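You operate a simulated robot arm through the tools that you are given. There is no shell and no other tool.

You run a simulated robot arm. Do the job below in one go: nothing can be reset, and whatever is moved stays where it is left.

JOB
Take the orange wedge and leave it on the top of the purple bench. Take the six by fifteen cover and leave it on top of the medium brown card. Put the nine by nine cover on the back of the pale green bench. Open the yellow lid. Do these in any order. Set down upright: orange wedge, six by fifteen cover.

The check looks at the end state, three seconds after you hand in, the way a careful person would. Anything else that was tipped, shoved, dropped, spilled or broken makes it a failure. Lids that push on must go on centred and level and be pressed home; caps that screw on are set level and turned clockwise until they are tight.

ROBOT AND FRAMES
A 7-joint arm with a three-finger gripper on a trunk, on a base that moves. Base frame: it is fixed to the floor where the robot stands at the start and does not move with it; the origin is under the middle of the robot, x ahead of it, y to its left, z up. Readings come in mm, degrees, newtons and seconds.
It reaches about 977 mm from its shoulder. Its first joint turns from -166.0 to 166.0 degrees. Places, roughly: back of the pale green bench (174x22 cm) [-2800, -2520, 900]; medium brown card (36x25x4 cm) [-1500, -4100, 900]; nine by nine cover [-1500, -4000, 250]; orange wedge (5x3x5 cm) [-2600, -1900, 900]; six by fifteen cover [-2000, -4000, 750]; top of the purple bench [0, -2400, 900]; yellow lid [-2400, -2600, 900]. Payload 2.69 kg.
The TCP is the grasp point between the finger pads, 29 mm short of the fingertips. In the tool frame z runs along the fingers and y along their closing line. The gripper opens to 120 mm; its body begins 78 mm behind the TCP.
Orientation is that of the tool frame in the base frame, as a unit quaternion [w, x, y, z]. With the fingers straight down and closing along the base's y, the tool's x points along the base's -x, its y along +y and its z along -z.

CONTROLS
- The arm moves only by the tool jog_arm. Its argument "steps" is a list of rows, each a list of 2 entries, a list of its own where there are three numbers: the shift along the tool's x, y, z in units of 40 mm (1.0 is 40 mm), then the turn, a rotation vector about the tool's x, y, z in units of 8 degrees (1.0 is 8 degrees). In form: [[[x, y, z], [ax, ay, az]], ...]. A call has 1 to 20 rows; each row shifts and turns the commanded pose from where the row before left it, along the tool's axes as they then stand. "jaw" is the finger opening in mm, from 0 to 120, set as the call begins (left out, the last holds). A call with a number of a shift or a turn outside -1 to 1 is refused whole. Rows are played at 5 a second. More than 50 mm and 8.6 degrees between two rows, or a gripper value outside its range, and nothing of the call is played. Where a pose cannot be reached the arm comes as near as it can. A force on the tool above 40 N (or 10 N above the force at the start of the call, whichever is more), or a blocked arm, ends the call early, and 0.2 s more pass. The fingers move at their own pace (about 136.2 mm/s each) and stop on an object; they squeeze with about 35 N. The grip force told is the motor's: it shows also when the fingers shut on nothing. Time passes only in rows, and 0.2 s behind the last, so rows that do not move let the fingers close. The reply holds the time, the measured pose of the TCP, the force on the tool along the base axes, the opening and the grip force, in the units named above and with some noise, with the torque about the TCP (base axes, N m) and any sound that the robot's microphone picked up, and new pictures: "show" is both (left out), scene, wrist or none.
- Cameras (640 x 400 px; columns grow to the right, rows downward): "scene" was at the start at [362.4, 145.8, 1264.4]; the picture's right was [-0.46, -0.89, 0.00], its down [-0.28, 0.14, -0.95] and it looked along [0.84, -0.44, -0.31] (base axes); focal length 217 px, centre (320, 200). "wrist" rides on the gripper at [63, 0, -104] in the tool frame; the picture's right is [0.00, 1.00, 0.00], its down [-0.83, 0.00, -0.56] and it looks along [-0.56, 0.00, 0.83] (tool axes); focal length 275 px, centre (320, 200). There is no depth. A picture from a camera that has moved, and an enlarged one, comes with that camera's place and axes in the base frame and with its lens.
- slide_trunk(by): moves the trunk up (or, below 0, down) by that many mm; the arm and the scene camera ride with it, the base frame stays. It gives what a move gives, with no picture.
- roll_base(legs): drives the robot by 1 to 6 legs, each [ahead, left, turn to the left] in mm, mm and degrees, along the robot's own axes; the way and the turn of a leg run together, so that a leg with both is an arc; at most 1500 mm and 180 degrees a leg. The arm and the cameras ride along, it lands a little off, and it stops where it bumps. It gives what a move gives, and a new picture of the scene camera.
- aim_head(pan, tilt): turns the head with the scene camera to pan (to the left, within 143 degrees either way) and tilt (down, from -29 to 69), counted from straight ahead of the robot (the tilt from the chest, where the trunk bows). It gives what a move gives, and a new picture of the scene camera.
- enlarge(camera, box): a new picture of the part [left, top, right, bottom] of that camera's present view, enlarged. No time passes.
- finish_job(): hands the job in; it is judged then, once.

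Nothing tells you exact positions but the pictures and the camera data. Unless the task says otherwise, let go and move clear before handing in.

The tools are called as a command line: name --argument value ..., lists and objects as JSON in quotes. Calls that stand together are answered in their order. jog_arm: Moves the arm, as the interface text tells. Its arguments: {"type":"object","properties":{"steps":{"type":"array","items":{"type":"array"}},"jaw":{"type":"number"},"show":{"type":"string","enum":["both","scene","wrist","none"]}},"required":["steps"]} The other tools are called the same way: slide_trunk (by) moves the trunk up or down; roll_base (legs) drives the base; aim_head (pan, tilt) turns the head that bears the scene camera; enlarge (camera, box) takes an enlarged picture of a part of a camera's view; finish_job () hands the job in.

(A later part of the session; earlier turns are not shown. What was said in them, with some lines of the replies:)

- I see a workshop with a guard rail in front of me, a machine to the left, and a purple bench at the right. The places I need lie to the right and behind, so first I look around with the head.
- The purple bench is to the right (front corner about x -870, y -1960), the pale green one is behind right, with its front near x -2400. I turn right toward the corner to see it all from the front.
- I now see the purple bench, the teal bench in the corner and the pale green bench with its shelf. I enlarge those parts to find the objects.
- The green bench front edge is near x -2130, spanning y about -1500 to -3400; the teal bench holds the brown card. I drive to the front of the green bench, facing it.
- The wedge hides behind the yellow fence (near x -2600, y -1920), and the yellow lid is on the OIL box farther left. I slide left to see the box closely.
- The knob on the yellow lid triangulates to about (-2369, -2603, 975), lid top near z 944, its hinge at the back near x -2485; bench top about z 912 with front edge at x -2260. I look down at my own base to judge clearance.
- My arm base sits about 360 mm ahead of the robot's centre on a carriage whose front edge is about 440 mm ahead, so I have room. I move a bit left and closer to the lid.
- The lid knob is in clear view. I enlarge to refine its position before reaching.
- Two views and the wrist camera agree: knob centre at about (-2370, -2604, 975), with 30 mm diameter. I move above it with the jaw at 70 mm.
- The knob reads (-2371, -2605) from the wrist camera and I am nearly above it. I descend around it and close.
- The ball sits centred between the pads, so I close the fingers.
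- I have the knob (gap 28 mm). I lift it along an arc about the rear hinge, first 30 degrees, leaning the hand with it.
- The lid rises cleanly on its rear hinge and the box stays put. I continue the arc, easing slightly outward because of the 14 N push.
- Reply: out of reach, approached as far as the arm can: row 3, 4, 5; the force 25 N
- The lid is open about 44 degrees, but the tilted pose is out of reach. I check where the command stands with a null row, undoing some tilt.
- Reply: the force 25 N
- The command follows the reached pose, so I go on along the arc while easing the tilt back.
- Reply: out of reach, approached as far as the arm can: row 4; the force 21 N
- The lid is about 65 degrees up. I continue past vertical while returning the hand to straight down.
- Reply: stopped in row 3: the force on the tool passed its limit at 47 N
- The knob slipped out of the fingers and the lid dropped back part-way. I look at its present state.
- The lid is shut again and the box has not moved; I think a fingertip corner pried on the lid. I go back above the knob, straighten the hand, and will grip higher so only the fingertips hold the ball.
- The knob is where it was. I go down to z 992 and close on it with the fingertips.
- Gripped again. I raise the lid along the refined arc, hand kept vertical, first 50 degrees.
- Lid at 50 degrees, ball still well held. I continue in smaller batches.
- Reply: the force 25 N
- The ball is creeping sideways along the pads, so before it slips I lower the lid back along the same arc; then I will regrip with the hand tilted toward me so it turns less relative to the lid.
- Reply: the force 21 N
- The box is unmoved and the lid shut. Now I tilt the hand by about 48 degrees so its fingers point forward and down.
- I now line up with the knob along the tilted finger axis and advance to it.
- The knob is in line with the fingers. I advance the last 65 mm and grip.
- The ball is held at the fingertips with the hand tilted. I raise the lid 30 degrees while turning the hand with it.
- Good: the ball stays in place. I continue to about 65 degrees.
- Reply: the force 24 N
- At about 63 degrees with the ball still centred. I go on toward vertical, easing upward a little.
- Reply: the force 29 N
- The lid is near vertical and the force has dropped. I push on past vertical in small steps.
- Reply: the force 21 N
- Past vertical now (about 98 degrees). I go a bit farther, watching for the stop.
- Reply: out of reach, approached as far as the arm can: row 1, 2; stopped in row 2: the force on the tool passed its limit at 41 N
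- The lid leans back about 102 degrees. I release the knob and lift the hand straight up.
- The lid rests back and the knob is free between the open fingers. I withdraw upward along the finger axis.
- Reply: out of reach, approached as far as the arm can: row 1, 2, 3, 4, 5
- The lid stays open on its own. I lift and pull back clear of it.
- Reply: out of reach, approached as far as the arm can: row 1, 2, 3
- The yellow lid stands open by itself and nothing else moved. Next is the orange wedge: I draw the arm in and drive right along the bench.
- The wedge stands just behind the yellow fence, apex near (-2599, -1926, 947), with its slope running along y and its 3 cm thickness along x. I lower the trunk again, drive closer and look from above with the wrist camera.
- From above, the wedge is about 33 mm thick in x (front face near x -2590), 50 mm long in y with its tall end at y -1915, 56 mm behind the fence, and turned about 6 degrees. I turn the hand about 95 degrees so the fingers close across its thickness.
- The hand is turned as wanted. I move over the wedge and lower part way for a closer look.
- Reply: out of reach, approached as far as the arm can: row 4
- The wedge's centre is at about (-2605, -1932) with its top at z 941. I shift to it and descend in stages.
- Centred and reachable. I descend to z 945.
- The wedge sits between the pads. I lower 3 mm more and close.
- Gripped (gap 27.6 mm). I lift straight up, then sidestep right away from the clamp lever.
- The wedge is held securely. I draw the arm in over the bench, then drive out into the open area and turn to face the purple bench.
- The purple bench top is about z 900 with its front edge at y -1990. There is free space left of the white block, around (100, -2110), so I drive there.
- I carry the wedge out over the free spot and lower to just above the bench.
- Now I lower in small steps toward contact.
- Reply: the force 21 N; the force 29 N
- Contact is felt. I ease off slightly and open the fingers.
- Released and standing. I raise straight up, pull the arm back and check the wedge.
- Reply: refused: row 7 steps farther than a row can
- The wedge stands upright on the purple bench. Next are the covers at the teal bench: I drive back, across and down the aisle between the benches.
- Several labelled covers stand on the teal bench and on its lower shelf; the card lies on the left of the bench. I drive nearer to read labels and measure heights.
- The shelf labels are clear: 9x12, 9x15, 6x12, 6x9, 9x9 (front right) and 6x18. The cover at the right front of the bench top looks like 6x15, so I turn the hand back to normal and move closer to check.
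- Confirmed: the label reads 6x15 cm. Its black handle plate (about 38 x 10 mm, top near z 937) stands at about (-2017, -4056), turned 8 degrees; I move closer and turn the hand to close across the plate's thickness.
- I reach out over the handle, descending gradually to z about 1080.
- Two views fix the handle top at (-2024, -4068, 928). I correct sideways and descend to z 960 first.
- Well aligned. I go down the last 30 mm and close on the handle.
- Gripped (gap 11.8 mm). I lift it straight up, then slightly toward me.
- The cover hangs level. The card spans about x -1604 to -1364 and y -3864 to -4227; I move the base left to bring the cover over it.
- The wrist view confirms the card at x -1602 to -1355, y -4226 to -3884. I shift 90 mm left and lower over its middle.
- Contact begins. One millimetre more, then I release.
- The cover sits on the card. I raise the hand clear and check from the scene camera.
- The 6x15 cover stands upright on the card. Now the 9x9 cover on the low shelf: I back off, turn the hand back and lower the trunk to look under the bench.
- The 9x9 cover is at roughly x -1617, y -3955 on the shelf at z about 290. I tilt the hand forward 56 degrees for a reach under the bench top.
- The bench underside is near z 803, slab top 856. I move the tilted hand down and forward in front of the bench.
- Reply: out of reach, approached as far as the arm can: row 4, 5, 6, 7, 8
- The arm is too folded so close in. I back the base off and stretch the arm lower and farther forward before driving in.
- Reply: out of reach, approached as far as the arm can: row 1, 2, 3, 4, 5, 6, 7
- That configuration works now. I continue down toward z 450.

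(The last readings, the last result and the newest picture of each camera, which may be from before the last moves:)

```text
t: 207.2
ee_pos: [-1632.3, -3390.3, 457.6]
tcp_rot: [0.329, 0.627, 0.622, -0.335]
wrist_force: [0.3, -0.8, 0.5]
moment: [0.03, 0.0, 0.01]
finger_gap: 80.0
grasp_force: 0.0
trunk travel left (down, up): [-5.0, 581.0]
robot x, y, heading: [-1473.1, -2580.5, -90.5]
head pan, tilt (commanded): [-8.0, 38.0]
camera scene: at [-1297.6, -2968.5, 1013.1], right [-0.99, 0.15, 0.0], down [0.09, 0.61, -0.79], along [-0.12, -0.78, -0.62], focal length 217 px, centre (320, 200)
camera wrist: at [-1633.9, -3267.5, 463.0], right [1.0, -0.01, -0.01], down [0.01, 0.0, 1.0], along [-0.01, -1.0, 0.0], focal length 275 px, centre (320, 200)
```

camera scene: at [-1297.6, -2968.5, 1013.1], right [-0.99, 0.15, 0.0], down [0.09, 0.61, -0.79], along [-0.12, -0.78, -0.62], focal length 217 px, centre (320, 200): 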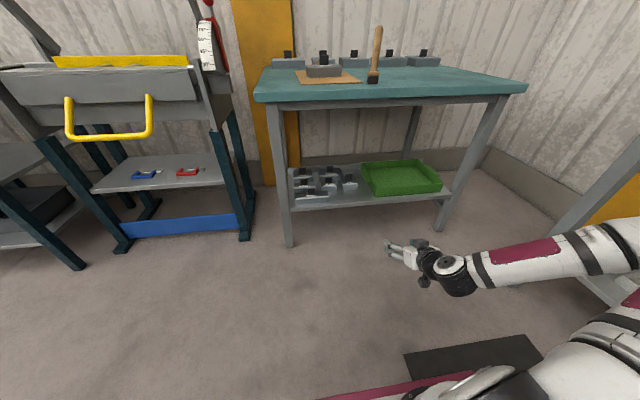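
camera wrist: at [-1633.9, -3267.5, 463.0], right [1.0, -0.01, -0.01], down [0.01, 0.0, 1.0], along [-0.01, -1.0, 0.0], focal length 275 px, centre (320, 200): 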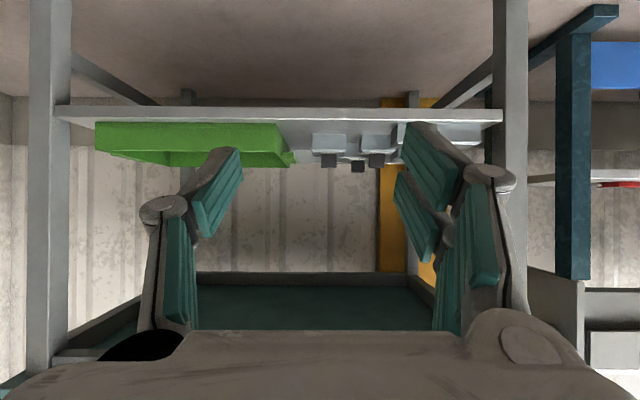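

The hand is low in front now. I check where the elbow is before driving in.

aim_head --pan -45 --tilt 45

aim_head --pan -15 --tilt 60

```text
t: 208.2
ee_pos: [-1632.8, -3389.6, 457.8]
tcp_rot: [0.329, 0.627, 0.622, -0.335]
wrist_force: [1.2, 0.1, 0.4]
moment: [0.01, -0.02, -0.01]
finger_gap: 80.2
grasp_force: 0.1
trunk travel left (down, up): [-5.0, 581.0]
robot x, y, heading: [-1470.8, -2584.8, -90.4]
head pan, tilt (commanded): [-45.0, 45.0]
camera scene: at [-1342.8, -2940.2, 1002.9], right [-0.7, 0.71, 0.0], down [0.5, 0.5, -0.71], along [-0.5, -0.5, -0.71], focal length 217 px, centre (320, 200)
```

scene: 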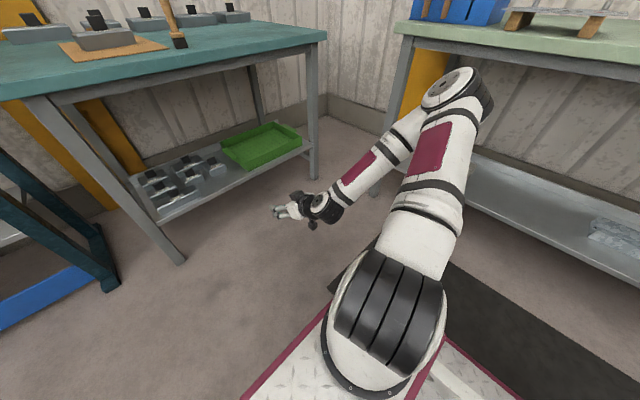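

```text
t: 209.2
ee_pos: [-1632.7, -3389.8, 457.0]
tcp_rot: [0.33, 0.627, 0.622, -0.334]
wrist_force: [0.0, 0.0, -0.7]
moment: [0.02, 0.02, 0.01]
finger_gap: 79.8
grasp_force: 0.0
trunk travel left (down, up): [-5.0, 581.0]
robot x, y, heading: [-1471.7, -2584.7, -90.5]
head pan, tilt (commanded): [-15.0, 60.0]
camera scene: at [-1302.7, -2947.4, 983.4], right [-0.96, 0.27, 0.0], down [0.23, 0.83, -0.5], along [-0.13, -0.48, -0.87], focal length 217 px, centre (320, 200)
```

scene: 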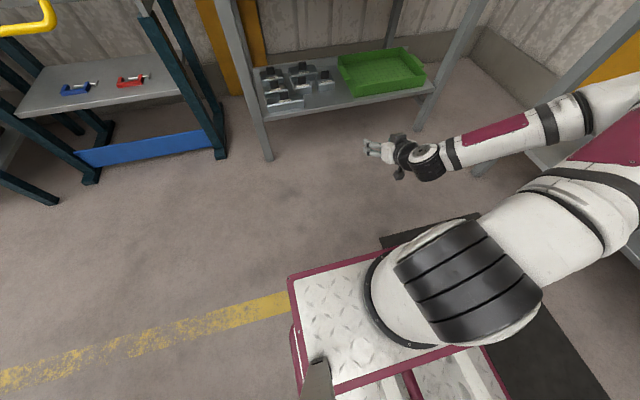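

enlarge --camera "wrist" --box '[280, 95, 420, 195]'

```text
4.00 times, centred on (350, 145) of wrist
camera zoom: at [-1633.9, -3267.5, 463.4], right [1.0, -0.01, -0.01], down [0.01, 0.0, 1.0], along [-0.01, -1.0, 0.0], focal length 1101 px, centre (200, 420)
```

zoom: 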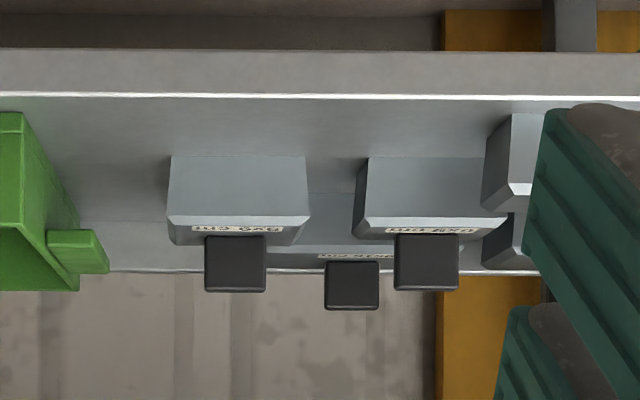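

Triangulating several views: shelf z 306, the 9x9 handle is 39 mm wide with its centre at (-1619, -3978) from z 348 up to 384. I extend the arm a bit more so the robot can stay farther back, then drive in.

jog_arm --steps '[[[-0.56, 0.17, 0.83], [0, 0, 0]], [[-0.56, 0.17, 0.83], [0, 0, 0]], [[0, 0, 0], [0, 0, 0]]]' --jaw 60 --show "none"

roll_base --legs '[[300, 0, 0]]'

jog_arm --steps '[[[0, 0, 0], [0, 0, 0]]]' --jaw 60 --show "wrist"

```text
t: 210.0
ee_pos: [-1619.9, -3471.9, 455.4]
tcp_rot: [0.33, 0.627, 0.622, -0.334]
wrist_force: [-0.9, 0.4, -0.1]
moment: [0.03, 0.01, 0.04]
finger_gap: 59.8
grasp_force: 0.0
trunk travel left (down, up): [-5.0, 581.0]
robot x, y, heading: [-1472.2, -2581.2, -90.4]
head pan, tilt (commanded): [-15.0, 60.0]
```

```text
t: 212.0
ee_pos: [-1621.3, -3773.8, 455.9]
tcp_rot: [0.33, 0.626, 0.622, -0.334]
wrist_force: [0.2, 0.1, -0.1]
moment: [0.04, 0.02, -0.01]
finger_gap: 60.0
grasp_force: 0.0
trunk travel left (down, up): [-5.0, 581.0]
robot x, y, heading: [-1473.5, -2882.9, -90.3]
head pan, tilt (commanded): [-15.0, 60.0]
camera scene: at [-1304.2, -3248.3, 983.4], right [-0.96, 0.27, 0.0], down [0.23, 0.83, -0.5], along [-0.13, -0.48, -0.87], focal length 217 px, centre (320, 200)
```

scene: 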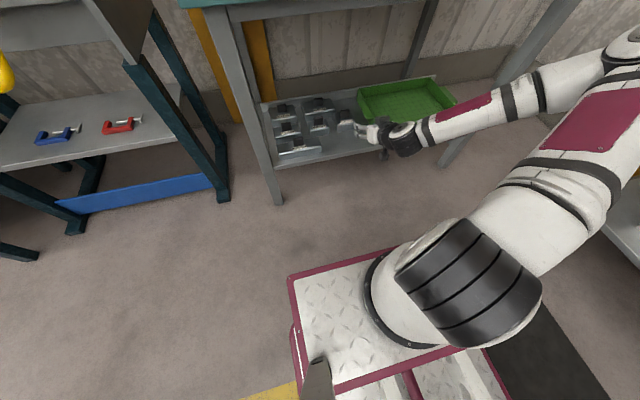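

```text
t: 212.4
ee_pos: [-1620.8, -3772.4, 455.6]
tcp_rot: [0.33, 0.626, 0.623, -0.334]
wrist_force: [0.3, 0.1, -0.4]
moment: [0.02, -0.01, -0.04]
finger_gap: 59.7
grasp_force: 0.0
trunk travel left (down, up): [-5.0, 581.0]
robot x, y, heading: [-1475.0, -2888.5, -90.7]
head pan, tilt (commanded): [-15.0, 60.0]
camera wrist: at [-1622.3, -3650.1, 462.0], right [1.0, 0.0, -0.01], down [0.01, 0.0, 1.0], along [0.0, -1.0, 0.0], focal length 275 px, centre (320, 200)
```

wrist: 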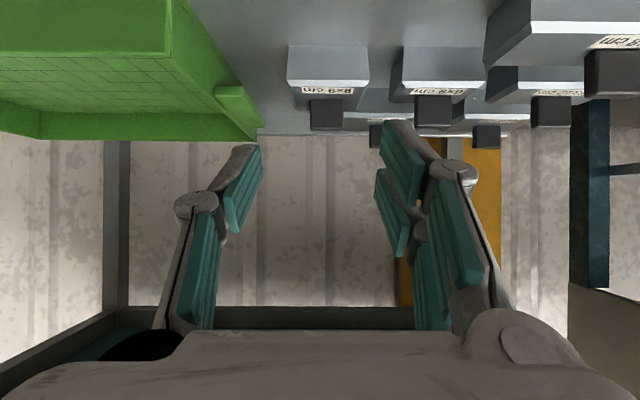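

The cover's handle reads x -1618, z 346 to 382 from here. I drive 130 mm farther in.

roll_base --legs '[[130, 0, 0]]'

jog_arm --steps '[[[0, 0, 0], [0, 0, 0]]]' --jaw 60 --show "wrist"

```text
t: 213.7
ee_pos: [-1619.9, -3903.8, 455.9]
tcp_rot: [0.33, 0.626, 0.623, -0.333]
wrist_force: [0.1, -0.6, -0.6]
moment: [-0.01, -0.02, -0.02]
finger_gap: 59.9
grasp_force: 0.1
trunk travel left (down, up): [-5.0, 581.0]
robot x, y, heading: [-1479.4, -3011.8, -90.2]
head pan, tilt (commanded): [-15.0, 60.0]
camera scene: at [-1304.7, -3379.0, 983.4], right [-0.96, 0.26, 0.0], down [0.23, 0.84, -0.5], along [-0.13, -0.48, -0.87], focal length 217 px, centre (320, 200)
```

scene: 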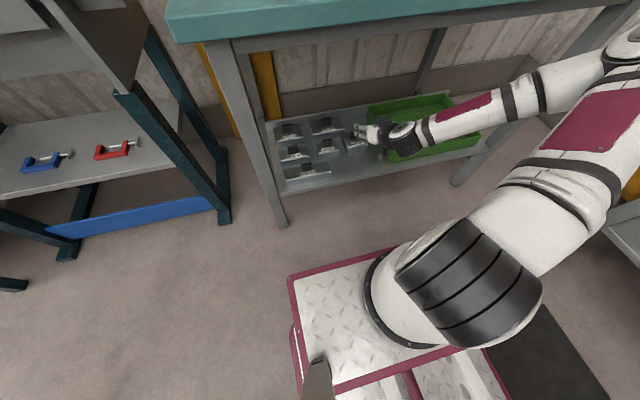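

```text
t: 214.1
ee_pos: [-1620.1, -3903.5, 455.5]
tcp_rot: [0.331, 0.625, 0.623, -0.334]
wrist_force: [0.1, -0.2, 0.2]
moment: [-0.03, -0.02, 0.0]
finger_gap: 60.2
grasp_force: 0.0
trunk travel left (down, up): [-5.0, 581.0]
robot x, y, heading: [-1473.7, -3017.6, -90.6]
head pan, tilt (commanded): [-15.0, 60.0]
camera wrist: at [-1622.3, -3781.0, 462.0], right [1.0, 0.0, -0.01], down [0.01, 0.0, 1.0], along [0.0, -1.0, 0.0], focal length 275 px, centre (320, 200)
```

wrist: 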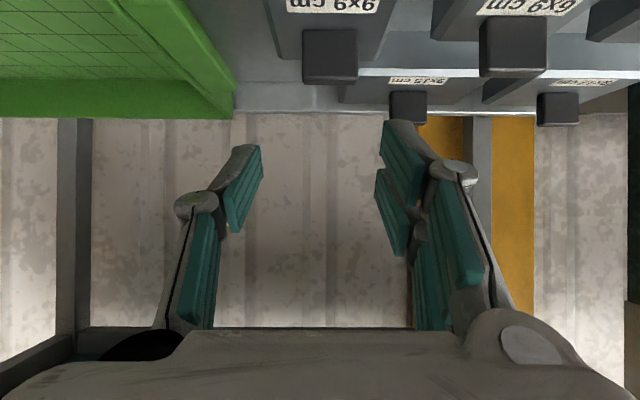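

I move onto the approach line and advance along the fingers around the handle.

jog_arm --steps '[[[0.66, 0.09, 0], [0, 0, 0]], [[0, 0, 0.7], [0, 0, 0]], [[0, 0, 0.7], [0, 0, 0]], [[0, 0, 0.4], [0, 0, 0]], [[0, 0, 0], [0, 0, 0]]]' --jaw 60 --show "wrist"

```text
t: 215.3
ee_pos: [-1617.1, -3949.9, 394.1]
tcp_rot: [0.33, 0.626, 0.622, -0.334]
wrist_force: [0.9, -0.2, 0.4]
moment: [-0.03, -0.04, -0.01]
finger_gap: 59.9
grasp_force: 0.0
trunk travel left (down, up): [-5.0, 581.0]
robot x, y, heading: [-1475.0, -3017.2, -90.1]
head pan, tilt (commanded): [-15.0, 60.0]
camera wrist: at [-1619.5, -3826.5, 399.3], right [1.0, 0.0, -0.01], down [0.01, 0.0, 1.0], along [0.0, -1.0, 0.0], focal length 275 px, centre (320, 200)
```

wrist: 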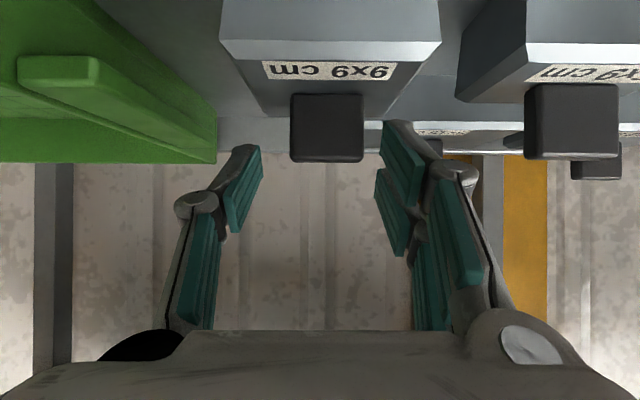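

The fingertips are at the handle's edge; I advance another 17 mm and close.

jog_arm --steps '[[[0.03, -0.0, 0.25], [0, 0, 0]], [[0, 0, 0.18], [0, 0, 0]], [[0, 0, 0], [0, 0, 0]]]' --jaw 60 --show "wrist"

jog_arm --steps '[[[0, 0, 0], [0, 0, 0]], [[0, 0, 0], [0, 0, 0]], [[0, 0, 0], [0, 0, 0]], [[0, 0, 0], [0, 0, 0]]]' --jaw 20 --show "wrist"

```text
t: 216.1
ee_pos: [-1617.6, -3963.7, 382.9]
tcp_rot: [0.33, 0.626, 0.623, -0.334]
wrist_force: [-0.6, -0.4, -0.1]
moment: [0.02, 0.01, -0.01]
finger_gap: 60.0
grasp_force: 0.0
trunk travel left (down, up): [-5.0, 581.0]
robot x, y, heading: [-1475.3, -3013.1, -90.2]
head pan, tilt (commanded): [-15.0, 60.0]
camera wrist: at [-1619.4, -3839.9, 389.0], right [1.0, 0.0, -0.01], down [0.01, 0.0, 1.0], along [0.0, -1.0, 0.0], focal length 275 px, centre (320, 200)
```

wrist: 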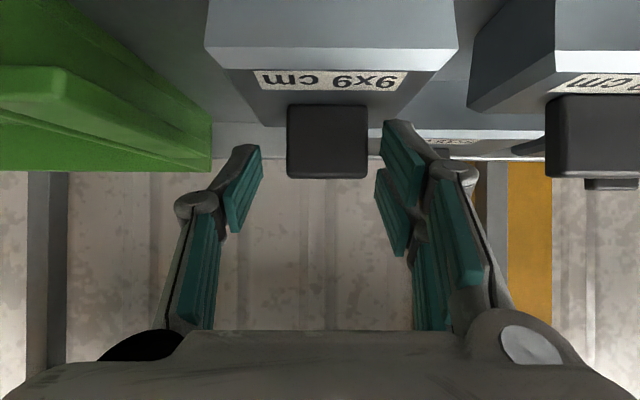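

```text
t: 217.1
ee_pos: [-1617.4, -3962.6, 384.0]
tcp_rot: [0.33, 0.626, 0.623, -0.333]
wrist_force: [0.3, -1.4, 2.7]
moment: [-0.06, -0.22, -0.07]
finger_gap: 39.5
grasp_force: 34.7
trunk travel left (down, up): [-5.0, 581.0]
robot x, y, heading: [-1476.2, -3014.1, -90.3]
head pan, tilt (commanded): [-15.0, 60.0]
camera wrist: at [-1619.3, -3839.9, 389.3], right [1.0, 0.0, -0.01], down [0.01, 0.0, 1.0], along [0.0, -1.0, 0.0], focal length 275 px, centre (320, 200)
```

wrist: 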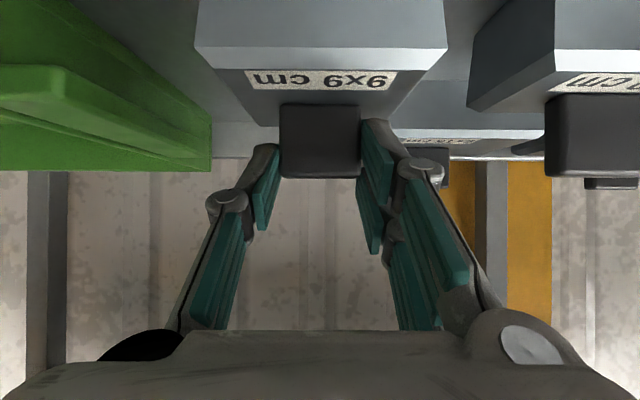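

Gripped (gap 39.5 mm). I lift straight up a little and check that the cover follows level.

jog_arm --steps '[[[-0.2, 0, -0.14], [0, 0, 0]], [[-0.3, 0, -0.2], [0, 0, 0]], [[0, 0, 0], [0, 0, 0]]]' --jaw 20 --show "both"

```text
t: 217.9
ee_pos: [-1616.8, -3963.0, 407.4]
tcp_rot: [0.33, 0.626, 0.623, -0.334]
wrist_force: [-0.6, 0.5, -1.2]
moment: [-0.02, -0.01, -0.03]
finger_gap: 39.5
grasp_force: 35.5
trunk travel left (down, up): [-5.0, 581.0]
robot x, y, heading: [-1477.3, -3019.3, -90.2]
head pan, tilt (commanded): [-15.0, 60.0]
camera scene: at [-1304.7, -3379.0, 983.3], right [-0.96, 0.26, 0.0], down [0.23, 0.84, -0.5], along [-0.13, -0.48, -0.87], focal length 217 px, centre (320, 200)
camera wrist: at [-1619.2, -3839.8, 413.5], right [1.0, 0.0, -0.01], down [0.01, 0.0, 1.0], along [0.0, -1.0, 0.0], focal length 275 px, centre (320, 200)
```

scene: 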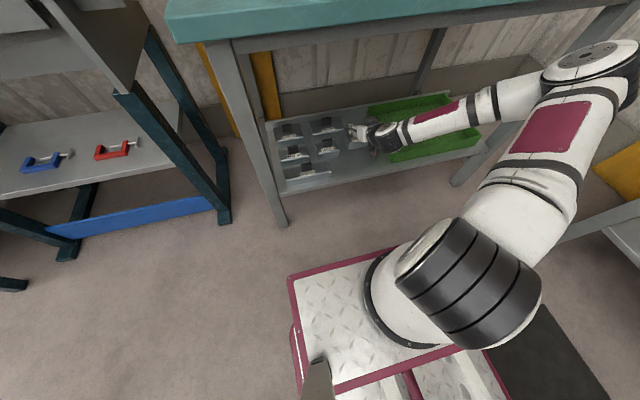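
wrist: 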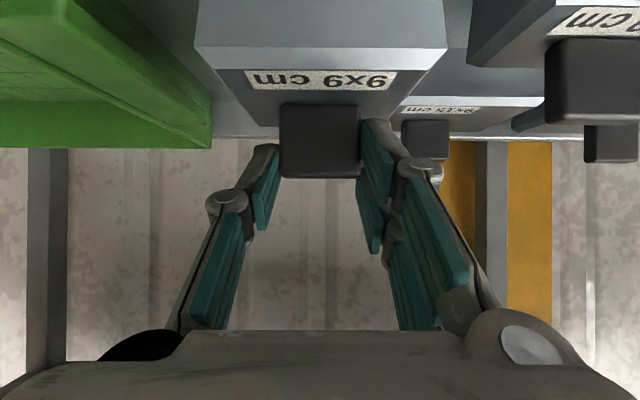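

The cover lifted level and is light. I raise it a bit more and back straight out from under the bench.

jog_arm --steps '[[[-0.42, 0, -0.28], [0, 0, 0]], [[0, 0, 0], [0, 0, 0]]]' --jaw 20 --show "none"

roll_base --legs '[[-400, 0, 0]]'

jog_arm --steps '[[[0, 0, 0], [0, 0, 0]]]' --jaw 20 --show "wrist"

```text
t: 218.5
ee_pos: [-1617.0, -3963.0, 427.6]
tcp_rot: [0.33, 0.626, 0.623, -0.334]
wrist_force: [-0.3, -0.1, -1.9]
moment: [0.0, 0.01, 0.02]
finger_gap: 39.3
grasp_force: 34.7
trunk travel left (down, up): [-5.0, 581.0]
robot x, y, heading: [-1474.1, -3014.4, -90.2]
head pan, tilt (commanded): [-15.0, 60.0]
```

```text
t: 221.0
ee_pos: [-1614.1, -3560.9, 428.8]
tcp_rot: [0.33, 0.625, 0.623, -0.334]
wrist_force: [0.6, -1.0, -1.7]
moment: [0.05, 0.03, 0.01]
finger_gap: 39.6
grasp_force: 35.1
trunk travel left (down, up): [-5.0, 581.0]
robot x, y, heading: [-1471.0, -2613.8, -90.2]
head pan, tilt (commanded): [-15.0, 60.0]
camera scene: at [-1302.2, -2978.1, 983.4], right [-0.96, 0.26, 0.0], down [0.23, 0.84, -0.5], along [-0.13, -0.48, -0.87], focal length 217 px, centre (320, 200)
```

scene: 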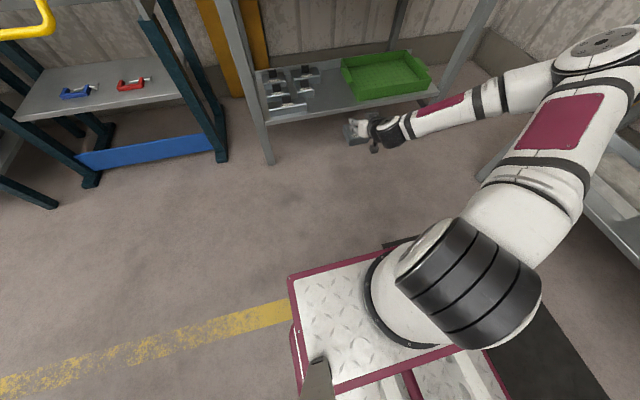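

```text
t: 221.4
ee_pos: [-1613.6, -3561.9, 426.7]
tcp_rot: [0.33, 0.625, 0.624, -0.333]
wrist_force: [-0.1, 0.3, -1.5]
moment: [-0.01, 0.04, -0.03]
finger_gap: 39.6
grasp_force: 35.3
trunk travel left (down, up): [-5.0, 581.0]
robot x, y, heading: [-1474.3, -2613.1, -90.1]
head pan, tilt (commanded): [-15.0, 60.0]
camera wrist: at [-1616.2, -3439.0, 433.5], right [1.0, 0.0, -0.01], down [0.01, 0.0, 1.0], along [0.0, -1.0, 0.0], focal length 275 px, centre (320, 200)
```

wrist: 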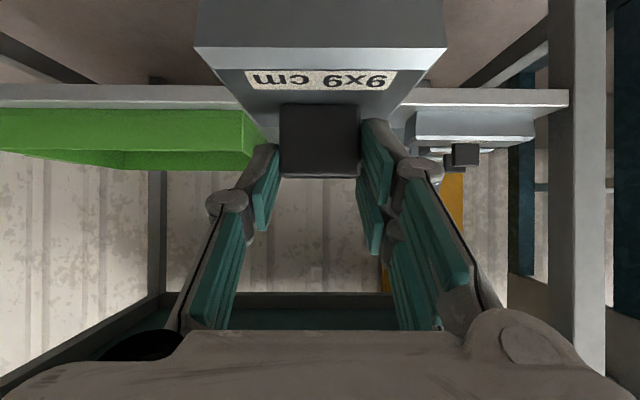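

Out and clear. I raise the trunk to its former height and lift the hand to carrying height.

slide_trunk --by 220

jog_arm --steps '[[[-0.6, 0, -0.7], [0, 0, 0]], [[-0.6, 0, -0.7], [0, 0, 0]], [[-0.6, 0, -0.7], [0, 0, 0]], [[-0.6, 0, -0.7], [0, 0, 0]], [[-0.6, 0, -0.7], [0, 0, 0]], [[-0.5, 0, -0.8], [0, 0, 0]], [[-0.5, 0, -0.8], [0, 0, 0]], [[-0.5, 0, -0.8], [0, 0, 0]], [[-0.5, 0, -0.8], [0, 0, 0]], [[-0.5, 0, -0.8], [0, 0, 0]], [[-0.4, 0, -0.85], [0, 0, 0]], [[-0.4, 0, -0.85], [0, 0, 0]], [[-0.4, 0, -0.85], [0, 0, 0]]]' --jaw 20

```text
t: 223.7
ee_pos: [-1614.0, -3562.1, 647.4]
tcp_rot: [0.331, 0.625, 0.623, -0.333]
wrist_force: [0.5, 0.7, -1.0]
moment: [0.02, 0.02, 0.03]
finger_gap: 39.3
grasp_force: 35.3
trunk travel left (down, up): [-225.0, 361.0]
robot x, y, heading: [-1470.4, -2613.6, -90.1]
head pan, tilt (commanded): [-15.0, 60.0]
```

```text
t: 226.5
ee_pos: [-1611.6, -3379.1, 1095.1]
tcp_rot: [0.33, 0.625, 0.624, -0.333]
wrist_force: [-1.3, -1.1, -2.0]
moment: [0.03, -0.01, 0.01]
finger_gap: 39.4
grasp_force: 34.9
trunk travel left (down, up): [-225.0, 361.0]
robot x, y, heading: [-1472.5, -2618.2, -90.0]
head pan, tilt (commanded): [-15.0, 60.0]
camera scene: at [-1302.0, -2961.6, 1203.2], right [-0.96, 0.26, 0.0], down [0.23, 0.84, -0.5], along [-0.13, -0.48, -0.87], focal length 217 px, centre (320, 200)
camera wrist: at [-1613.7, -3256.2, 1101.2], right [1.0, 0.0, -0.01], down [0.01, -0.01, 1.0], along [0.0, -1.0, -0.01], focal length 275 px, centre (320, 200)
```

scene: 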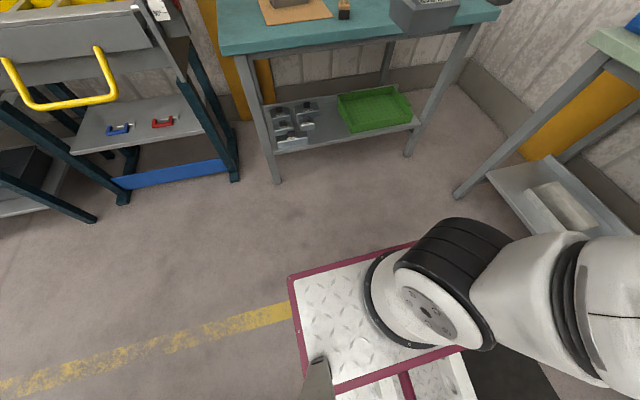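
wrist: 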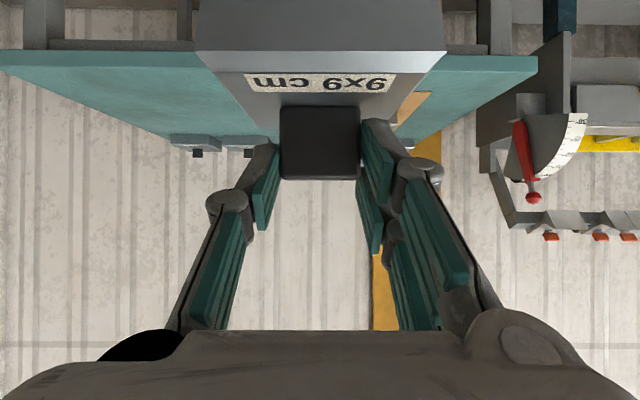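

I raise a further 60 mm, shift the base slightly left, then turn to face the green bench.

jog_arm --steps '[[[-0.62, 0, -0.42], [0, 0, 0]], [[-0.62, 0, -0.42], [0, 0, 0]], [[0, 0, 0], [0, 0, 0]]]' --jaw 20 --show "none"

roll_base --legs '[[0, 80, 0], [0, 0, -90]]'

aim_head --pan 0 --tilt 28

```text
t: 227.3
ee_pos: [-1612.0, -3378.1, 1155.5]
tcp_rot: [0.33, 0.625, 0.624, -0.333]
wrist_force: [-0.8, 0.3, -1.4]
moment: [0.05, -0.02, 0.05]
finger_gap: 39.6
grasp_force: 35.2
trunk travel left (down, up): [-225.0, 361.0]
robot x, y, heading: [-1474.9, -2620.6, -90.3]
head pan, tilt (commanded): [-15.0, 60.0]
```

```text
t: 232.2
ee_pos: [-2156.1, -2472.8, 1154.9]
tcp_rot: [-0.004, 0.883, -0.004, -0.47]
wrist_force: [-0.6, 0.4, -1.4]
moment: [0.03, -0.02, 0.02]
finger_gap: 38.9
grasp_force: 35.2
trunk travel left (down, up): [-225.0, 361.0]
robot x, y, heading: [-1394.4, -2616.3, 179.5]
head pan, tilt (commanded): [-15.0, 60.0]
camera scene: at [-1739.6, -2786.2, 1203.3], right [0.27, 0.96, 0.0], down [0.83, -0.23, -0.5], along [-0.48, 0.13, -0.87], focal length 217 px, centre (320, 200)
```

scene: 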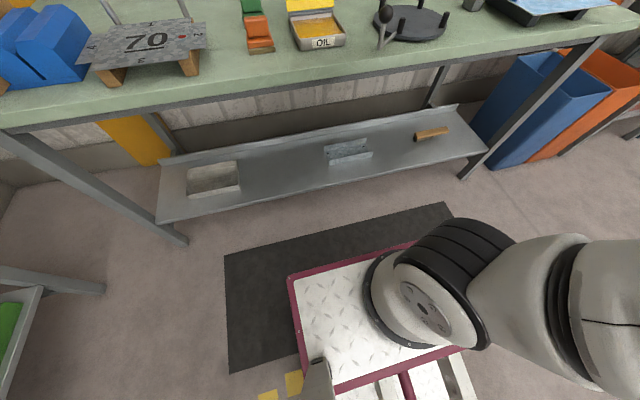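

```text
t: 233.2
ee_pos: [-2156.7, -2473.6, 1154.7]
tcp_rot: [-0.003, 0.883, -0.003, -0.47]
wrist_force: [-0.8, -0.1, -1.4]
moment: [0.01, 0.0, -0.03]
finger_gap: 39.6
grasp_force: 35.7
trunk travel left (down, up): [-225.0, 361.0]
robot x, y, heading: [-1394.4, -2614.5, 179.8]
head pan, tilt (commanded): [0.0, 28.0]
camera scene: at [-1766.5, -2803.2, 1248.5], right [0.01, 1.0, 0.0], down [0.47, 0.0, -0.88], along [-0.88, 0.01, -0.47], focal length 217 px, centre (320, 200)
```

scene: 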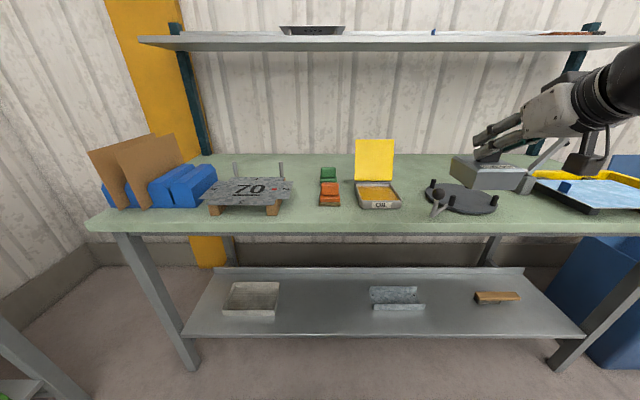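

The cover is still held level. I drive forward and a little right, to bring it over the gap between the lid and the clamp toward the back of the bench.

roll_base --legs '[[0, -105, 0], [340, 0, 0]]'

jog_arm --steps '[[[0, 0, 0], [0, 0, 0]]]' --jaw 20 --show "wrist"

```text
t: 236.2
ee_pos: [-2496.2, -2365.5, 1154.7]
tcp_rot: [-0.004, 0.883, -0.004, -0.469]
wrist_force: [0.4, -1.2, -1.6]
moment: [-0.04, -0.02, -0.04]
finger_gap: 39.4
grasp_force: 35.0
trunk travel left (down, up): [-225.0, 361.0]
robot x, y, heading: [-1731.9, -2506.1, 179.6]
head pan, tilt (commanded): [0.0, 28.0]
camera scene: at [-2105.9, -2695.4, 1248.6], right [0.01, 1.0, 0.0], down [0.47, 0.0, -0.88], along [-0.88, 0.01, -0.47], focal length 217 px, centre (320, 200)
```

scene: 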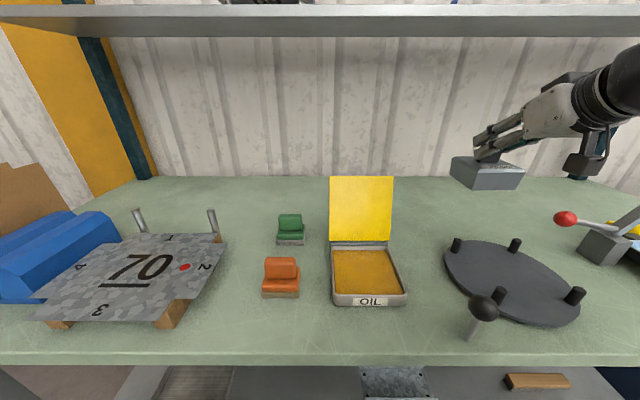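

```text
t: 236.6
ee_pos: [-2495.4, -2364.8, 1154.9]
tcp_rot: [-0.004, 0.884, -0.004, -0.468]
wrist_force: [-0.3, -0.7, -1.2]
moment: [0.03, -0.05, -0.02]
finger_gap: 39.4
grasp_force: 34.7
trunk travel left (down, up): [-225.0, 361.0]
robot x, y, heading: [-1731.7, -2509.6, 179.7]
head pan, tilt (commanded): [0.0, 28.0]
camera wrist: at [-2376.3, -2364.8, 1160.6], right [-0.01, -1.0, -0.01], down [-0.01, -0.01, 1.0], along [-1.0, 0.01, -0.01], focal length 275 px, centre (320, 200)
```

wrist: 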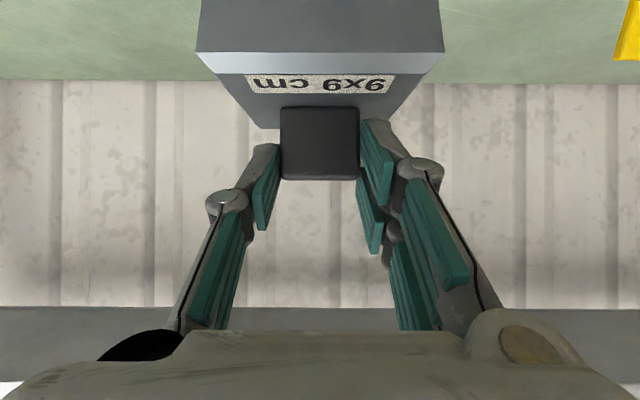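

The bench's back edge is near x -2970, so the back strip spans about x -2690 to -2910. I extend the arm to bring the cover's centre to about x -2795.

jog_arm --steps '[[[-0.465, 0, 0.9], [0, 0, 0]], [[-0.465, 0, 0.9], [0, 0, 0]], [[-0.465, 0, 0.9], [0, 0, 0]], [[-0.465, 0, 0.9], [0, 0, 0]], [[-0.465, 0, 0.9], [0, 0, 0]], [[-0.465, 0, 0.9], [0, 0, 0]], [[-0.465, 0, 0.9], [0, 0, 0]], [[0, 0, 0], [0, 0, 0]]]' --jaw 20

```text
t: 238.4
ee_pos: [-2778.0, -2362.9, 1122.1]
tcp_rot: [-0.004, 0.883, -0.004, -0.469]
wrist_force: [0.7, 0.3, -1.1]
moment: [0.0, -0.06, -0.03]
finger_gap: 39.0
grasp_force: 35.6
trunk travel left (down, up): [-225.0, 361.0]
robot x, y, heading: [-1734.0, -2506.8, 179.4]
head pan, tilt (commanded): [0.0, 28.0]
camera scene: at [-2105.9, -2695.4, 1248.6], right [0.01, 1.0, 0.0], down [0.47, 0.0, -0.88], along [-0.88, 0.01, -0.47], focal length 217 px, centre (320, 200)
camera wrist: at [-2658.5, -2361.7, 1127.7], right [-0.01, -1.0, -0.01], down [0.0, -0.01, 1.0], along [-1.0, 0.01, 0.0], focal length 275 px, centre (320, 200)
```

scene: 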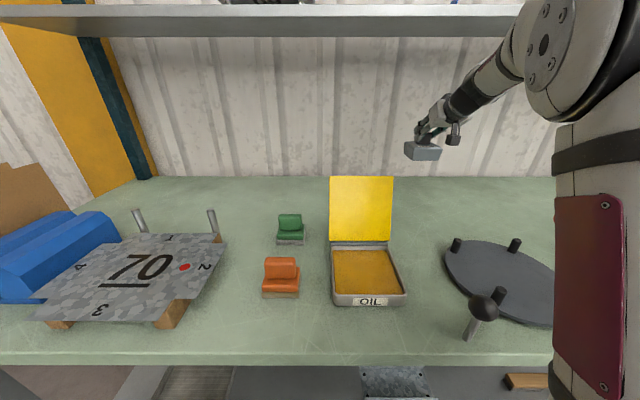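
wrist: 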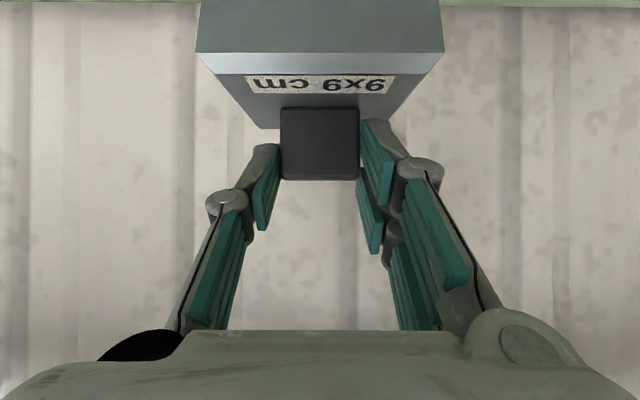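

Position is good. I lower straight down toward the bench.

jog_arm --steps '[[[0.68, 0, 0.46], [0, 0, 0]], [[0.68, 0, 0.46], [0, 0, 0]], [[0.68, 0, 0.46], [0, 0, 0]], [[0.55, 0, 0.37], [0, 0, 0]], [[0, 0, 0], [0, 0, 0]]]' --jaw 20

enlarge --camera "scene" --box '[340, 120, 520, 230]'

```text
t: 239.6
ee_pos: [-2778.5, -2363.0, 996.6]
tcp_rot: [-0.003, 0.883, -0.002, -0.469]
wrist_force: [-1.0, -0.1, -1.7]
moment: [-0.03, 0.0, -0.01]
finger_gap: 39.3
grasp_force: 34.9
trunk travel left (down, up): [-225.0, 361.0]
robot x, y, heading: [-1731.8, -2504.7, 179.6]
head pan, tilt (commanded): [0.0, 28.0]
camera scene: at [-2105.9, -2695.5, 1248.6], right [0.01, 1.0, 0.0], down [0.47, 0.0, -0.88], along [-0.88, 0.01, -0.47], focal length 217 px, centre (320, 200)
camera wrist: at [-2657.8, -2362.2, 1002.9], right [-0.01, -1.0, -0.01], down [0.0, -0.01, 1.0], along [-1.0, 0.01, 0.0], focal length 275 px, centre (320, 200)
```

scene: 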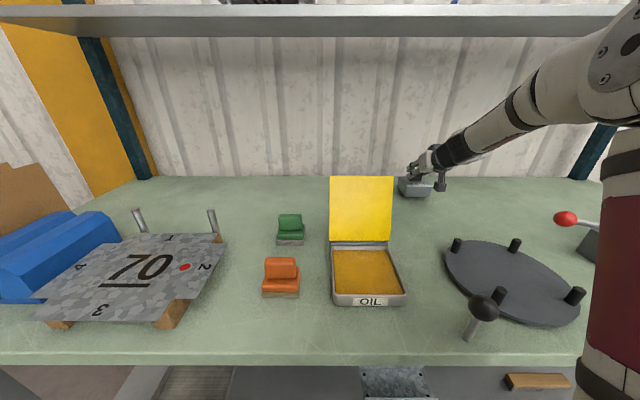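
wrist: 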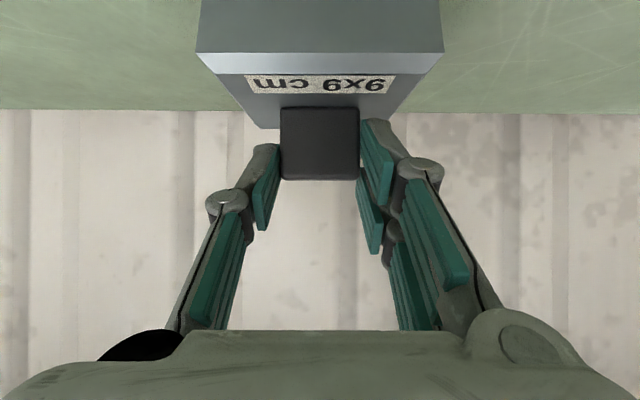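

```text
3.56 times, centred on (430, 175) of scene
camera zoom: at [-2105.9, -2695.5, 1248.6], right [0.01, 1.0, 0.0], down [0.47, 0.0, -0.88], along [-0.88, 0.01, -0.47], focal length 773 px, centre (-71, 289)
```

zoom: 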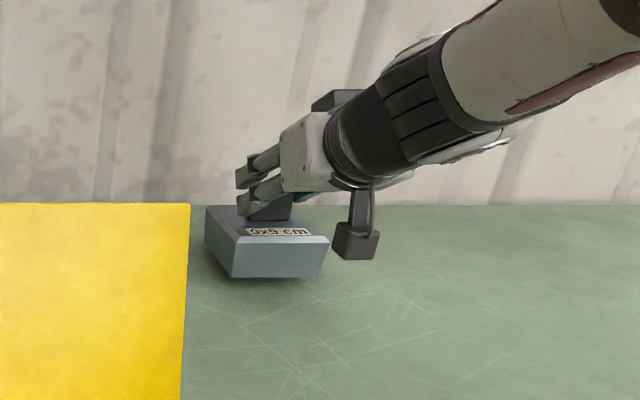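

jog_arm --steps '[[[0.15, 0, 0.1], [0, 0, 0]], [[0.1, 0, 0.067], [0, 0, 0]], [[0, 0, 0], [0, 0, 0]]]' --jaw 20 --show "none"

jog_arm --steps '[[[0.062, 0, 0.042], [0, 0, 0]], [[0, 0, 0], [0, 0, 0]]]' --jaw 20 --show "none"

jog_arm --steps '[[[0.042, 0, 0.028], [0, 0, 0]], [[0, 0, 0], [0, 0, 0]]]' --jaw 20 --show "none"

```text
t: 240.4
ee_pos: [-2777.9, -2362.1, 983.6]
tcp_rot: [-0.003, 0.883, -0.003, -0.469]
wrist_force: [-0.5, 0.7, -1.2]
moment: [0.0, 0.01, -0.02]
finger_gap: 39.2
grasp_force: 35.3
trunk travel left (down, up): [-225.0, 361.0]
robot x, y, heading: [-1736.8, -2508.0, 179.4]
head pan, tilt (commanded): [0.0, 28.0]
```

```text
t: 241.0
ee_pos: [-2776.1, -2361.7, 983.3]
tcp_rot: [-0.004, 0.883, -0.003, -0.47]
wrist_force: [0.1, 0.3, 3.9]
moment: [-0.15, -0.15, 0.0]
finger_gap: 39.7
grasp_force: 35.3
trunk travel left (down, up): [-225.0, 361.0]
robot x, y, heading: [-1735.1, -2507.9, 179.2]
head pan, tilt (commanded): [0.0, 28.0]
```

```text
t: 241.6
ee_pos: [-2777.2, -2361.6, 982.3]
tcp_rot: [-0.003, 0.882, -0.003, -0.472]
wrist_force: [-1.0, 1.7, 18.0]
moment: [-0.24, -0.35, -0.02]
finger_gap: 39.3
grasp_force: 35.5
trunk travel left (down, up): [-225.0, 361.0]
robot x, y, heading: [-1732.2, -2505.8, 179.4]
head pan, tilt (commanded): [0.0, 28.0]
```

The cover is seated on the bench. I ease off a millimetre and open the fingers.

jog_arm --steps '[[[-0.025, 0, -0.017], [0, 0, 0]], [[0, 0, 0], [0, 0, 0]]]' --jaw 20 --show "none"

jog_arm --steps '[[[0, 0, 0], [0, 0, 0]], [[0, 0, 0], [0, 0, 0]], [[0, 0, 0], [0, 0, 0]]]' --jaw 64 --show "wrist"

```text
t: 242.2
ee_pos: [-2778.0, -2362.3, 981.9]
tcp_rot: [-0.005, 0.882, -0.004, -0.471]
wrist_force: [-6.1, 3.6, 18.2]
moment: [0.0, 0.02, -0.02]
finger_gap: 39.4
grasp_force: 35.8
trunk travel left (down, up): [-225.0, 361.0]
robot x, y, heading: [-1729.3, -2503.4, 179.4]
head pan, tilt (commanded): [0.0, 28.0]
```

```text
t: 243.0
ee_pos: [-2777.3, -2362.9, 980.0]
tcp_rot: [-0.004, 0.883, -0.003, -0.469]
wrist_force: [-0.5, -0.2, -0.4]
moment: [-0.01, 0.0, -0.01]
finger_gap: 64.0
grasp_force: 0.1
trunk travel left (down, up): [-225.0, 361.0]
robot x, y, heading: [-1731.8, -2506.8, 179.7]
head pan, tilt (commanded): [0.0, 28.0]
camera wrist: at [-2657.8, -2362.1, 986.4], right [-0.01, -1.0, -0.01], down [-0.01, -0.01, 1.0], along [-1.0, 0.01, -0.01], focal length 275 px, centre (320, 200)
```

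wrist: 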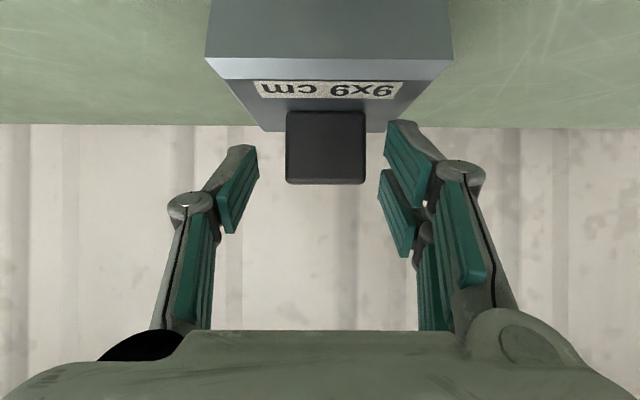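

Released, standing level. I withdraw along the finger axis, then up and back.

jog_arm --steps '[[[0, 0, -0.4], [0, 0, 0]], [[0, 0, -0.8], [0, 0, 0]], [[0, 0, -0.9], [0, 0, 0]], [[-0.3, 0, -0.9], [0, 0, 0]], [[-0.5, 0, -0.8], [0, 0, 0]], [[-0.2, 0, -0.9], [0, 0, 0]], [[0, 0, -0.9], [0, 0, 0]], [[0, 0, -0.9], [0, 0, 0]], [[0.3, 0, -0.9], [0, 0, 0]], [[0.3, 0, -0.9], [0, 0, 0]], [[0, 0, 0], [0, 0, 0]]]' --jaw 64

enlarge --camera "scene" --box '[300, 130, 540, 260]'

```text
t: 245.4
ee_pos: [-2510.4, -2364.6, 1180.5]
tcp_rot: [-0.003, 0.883, -0.003, -0.469]
wrist_force: [-1.0, -0.3, -0.3]
moment: [0.01, -0.02, -0.03]
finger_gap: 64.0
grasp_force: 0.0
trunk travel left (down, up): [-225.0, 361.0]
robot x, y, heading: [-1734.4, -2505.9, 179.6]
head pan, tilt (commanded): [0.0, 28.0]
camera scene: at [-2105.9, -2695.4, 1248.6], right [0.01, 1.0, 0.0], down [0.47, 0.0, -0.88], along [-0.88, 0.01, -0.47], focal length 217 px, centre (320, 200)
camera wrist: at [-2390.9, -2365.0, 1186.1], right [-0.01, -1.0, -0.01], down [0.0, -0.01, 1.0], along [-1.0, 0.01, 0.0], focal length 275 px, centre (320, 200)
```

scene: 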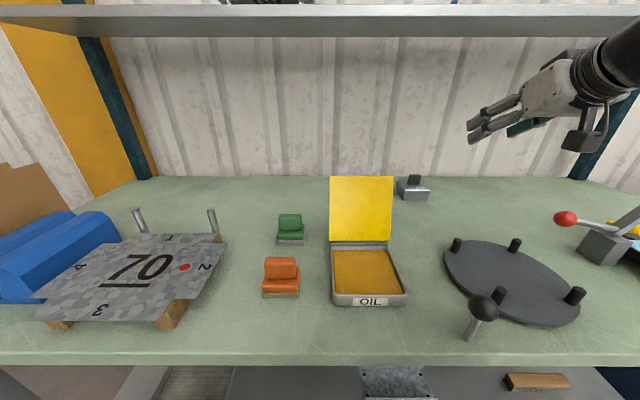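
wrist: 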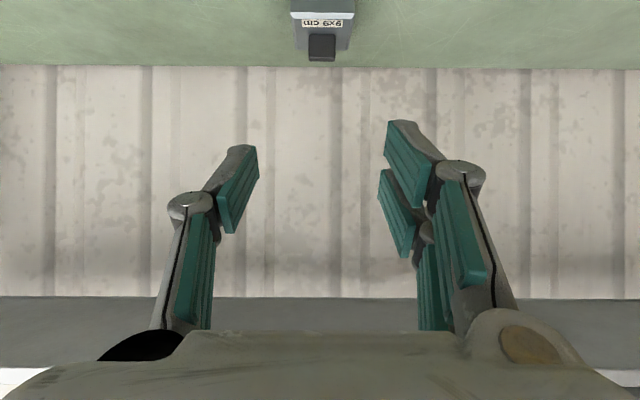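

```text
2.67 times, centred on (420, 195) of scene
camera zoom: at [-2105.9, -2695.4, 1248.6], right [0.01, 1.0, 0.0], down [0.47, 0.0, -0.88], along [-0.88, 0.01, -0.47], focal length 580 px, centre (53, 213)
```

zoom: 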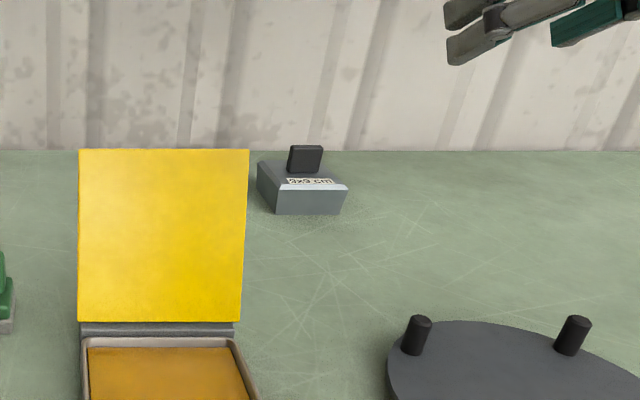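

The 9x9 cover stands on the back strip (centre about x -2796), and the lid is still open. I pull the arm back, reverse, and take a last look around.

jog_arm --steps '[[[0.5, 0, -0.8], [0, 0, 0]], [[0.5, 0, -0.8], [0, 0, 0]], [[0.5, 0, -0.8], [0, 0, 0]], [[0.5, 0, -0.8], [0, 0, 0]], [[0, 0, 0], [0, 0, 0]]]' --jaw 64 --show "none"

roll_base --legs '[[-330, 0, 0]]'

aim_head --pan 55 --tilt 20

aim_head --pan 140 --tilt 20

```text
t: 246.6
ee_pos: [-2359.7, -2367.0, 1184.9]
tcp_rot: [-0.004, 0.883, -0.004, -0.469]
wrist_force: [0.7, 0.1, -0.3]
moment: [0.01, 0.04, 0.0]
finger_gap: 63.8
grasp_force: 0.1
trunk travel left (down, up): [-225.0, 361.0]
robot x, y, heading: [-1732.3, -2511.2, 179.4]
head pan, tilt (commanded): [0.0, 28.0]
```

```text
t: 248.8
ee_pos: [-2031.4, -2371.1, 1186.0]
tcp_rot: [-0.003, 0.883, -0.003, -0.469]
wrist_force: [0.0, -0.3, -0.1]
moment: [-0.01, 0.02, 0.02]
finger_gap: 64.0
grasp_force: 0.1
trunk travel left (down, up): [-225.0, 361.0]
robot x, y, heading: [-1402.1, -2512.5, 179.4]
head pan, tilt (commanded): [0.0, 28.0]
camera scene: at [-1775.5, -2698.6, 1248.6], right [0.01, 1.0, 0.0], down [0.47, 0.0, -0.88], along [-0.88, 0.01, -0.47], focal length 217 px, centre (320, 200)
```

scene: 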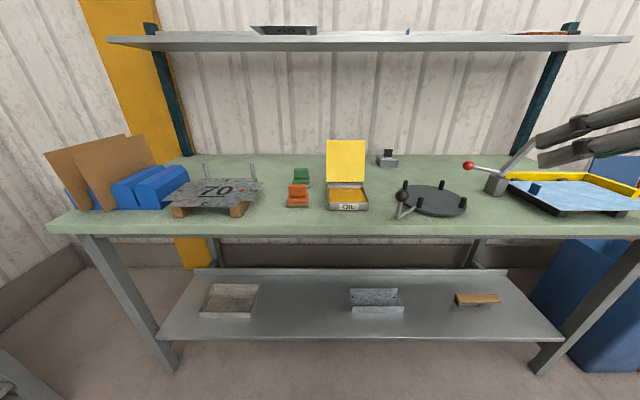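

```text
t: 250.0
ee_pos: [-2031.1, -2370.4, 1184.5]
tcp_rot: [-0.002, 0.883, -0.002, -0.469]
wrist_force: [0.7, -0.3, 0.4]
moment: [0.0, 0.02, 0.0]
finger_gap: 64.0
grasp_force: 0.0
trunk travel left (down, up): [-225.0, 361.0]
robot x, y, heading: [-1403.0, -2509.3, 179.6]
head pan, tilt (commanded): [55.0, 20.0]
camera scene: at [-1738.3, -2775.1, 1261.5], right [-0.81, 0.58, 0.0], down [0.2, 0.28, -0.94], along [-0.55, -0.77, -0.34], focal length 217 px, centre (320, 200)
```

scene: 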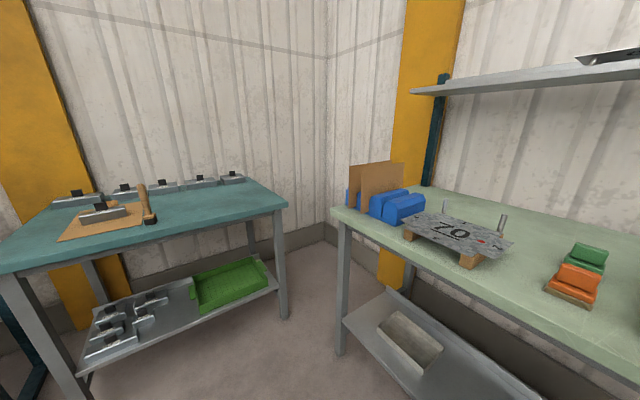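

```text
t: 251.6
ee_pos: [-2030.4, -2370.1, 1184.9]
tcp_rot: [-0.003, 0.883, -0.002, -0.47]
wrist_force: [0.3, 0.2, 0.1]
moment: [-0.02, 0.02, 0.01]
finger_gap: 63.9
grasp_force: 0.1
trunk travel left (down, up): [-225.0, 361.0]
robot x, y, heading: [-1404.2, -2510.5, 179.6]
head pan, tilt (commanded): [140.0, 20.0]
camera scene: at [-1613.5, -2759.7, 1261.5], right [-0.65, -0.76, 0.0], down [-0.26, 0.22, -0.94], along [0.72, -0.61, -0.34], focal length 217 px, centre (320, 200)
```

scene: 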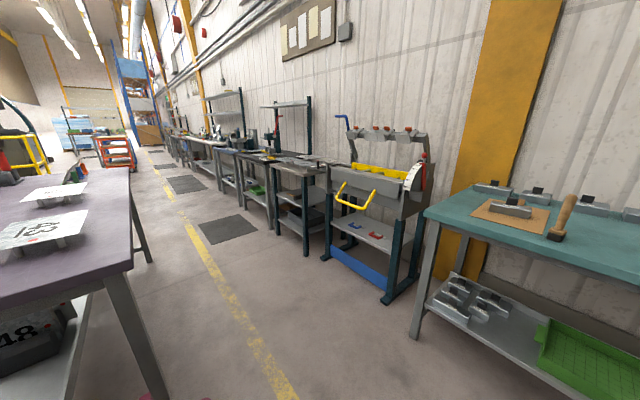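

All four results are in place: the wedge is on the purple bench, the 6x15 cover on the brown card, the 9x9 cover on the back of the green bench, and the yellow lid is open. The gripper is empty and clear, so I hand in the job.

finish_job

```text
The job is handed in.
```

The whole job is done and handed in; the result of the check has not come back.

- **Yellow lid:** it stands open by itself, leaning back past upright. The first two tries failed. On the first the knob slipped out and the lid fell shut. On the second I lowered it again before it could slip. The OIL box did not move either time.
- **Orange wedge:** it stands upright on a free spot on the top of the purple bench, left of the white block.
- **Six by fifteen cover:** it stands upright in the middle of the brown card on the teal bench. Its label reads 6x15 cm.
- **Nine by nine cover:** it stands level on the back strip of the pale green bench, between the lid and the clamp.

I saw nothing else moved or tipped when I looked around at the end, though the wedge was out of view then. I had last seen it upright just after setting it down. The gripper was empty and clear of everything.
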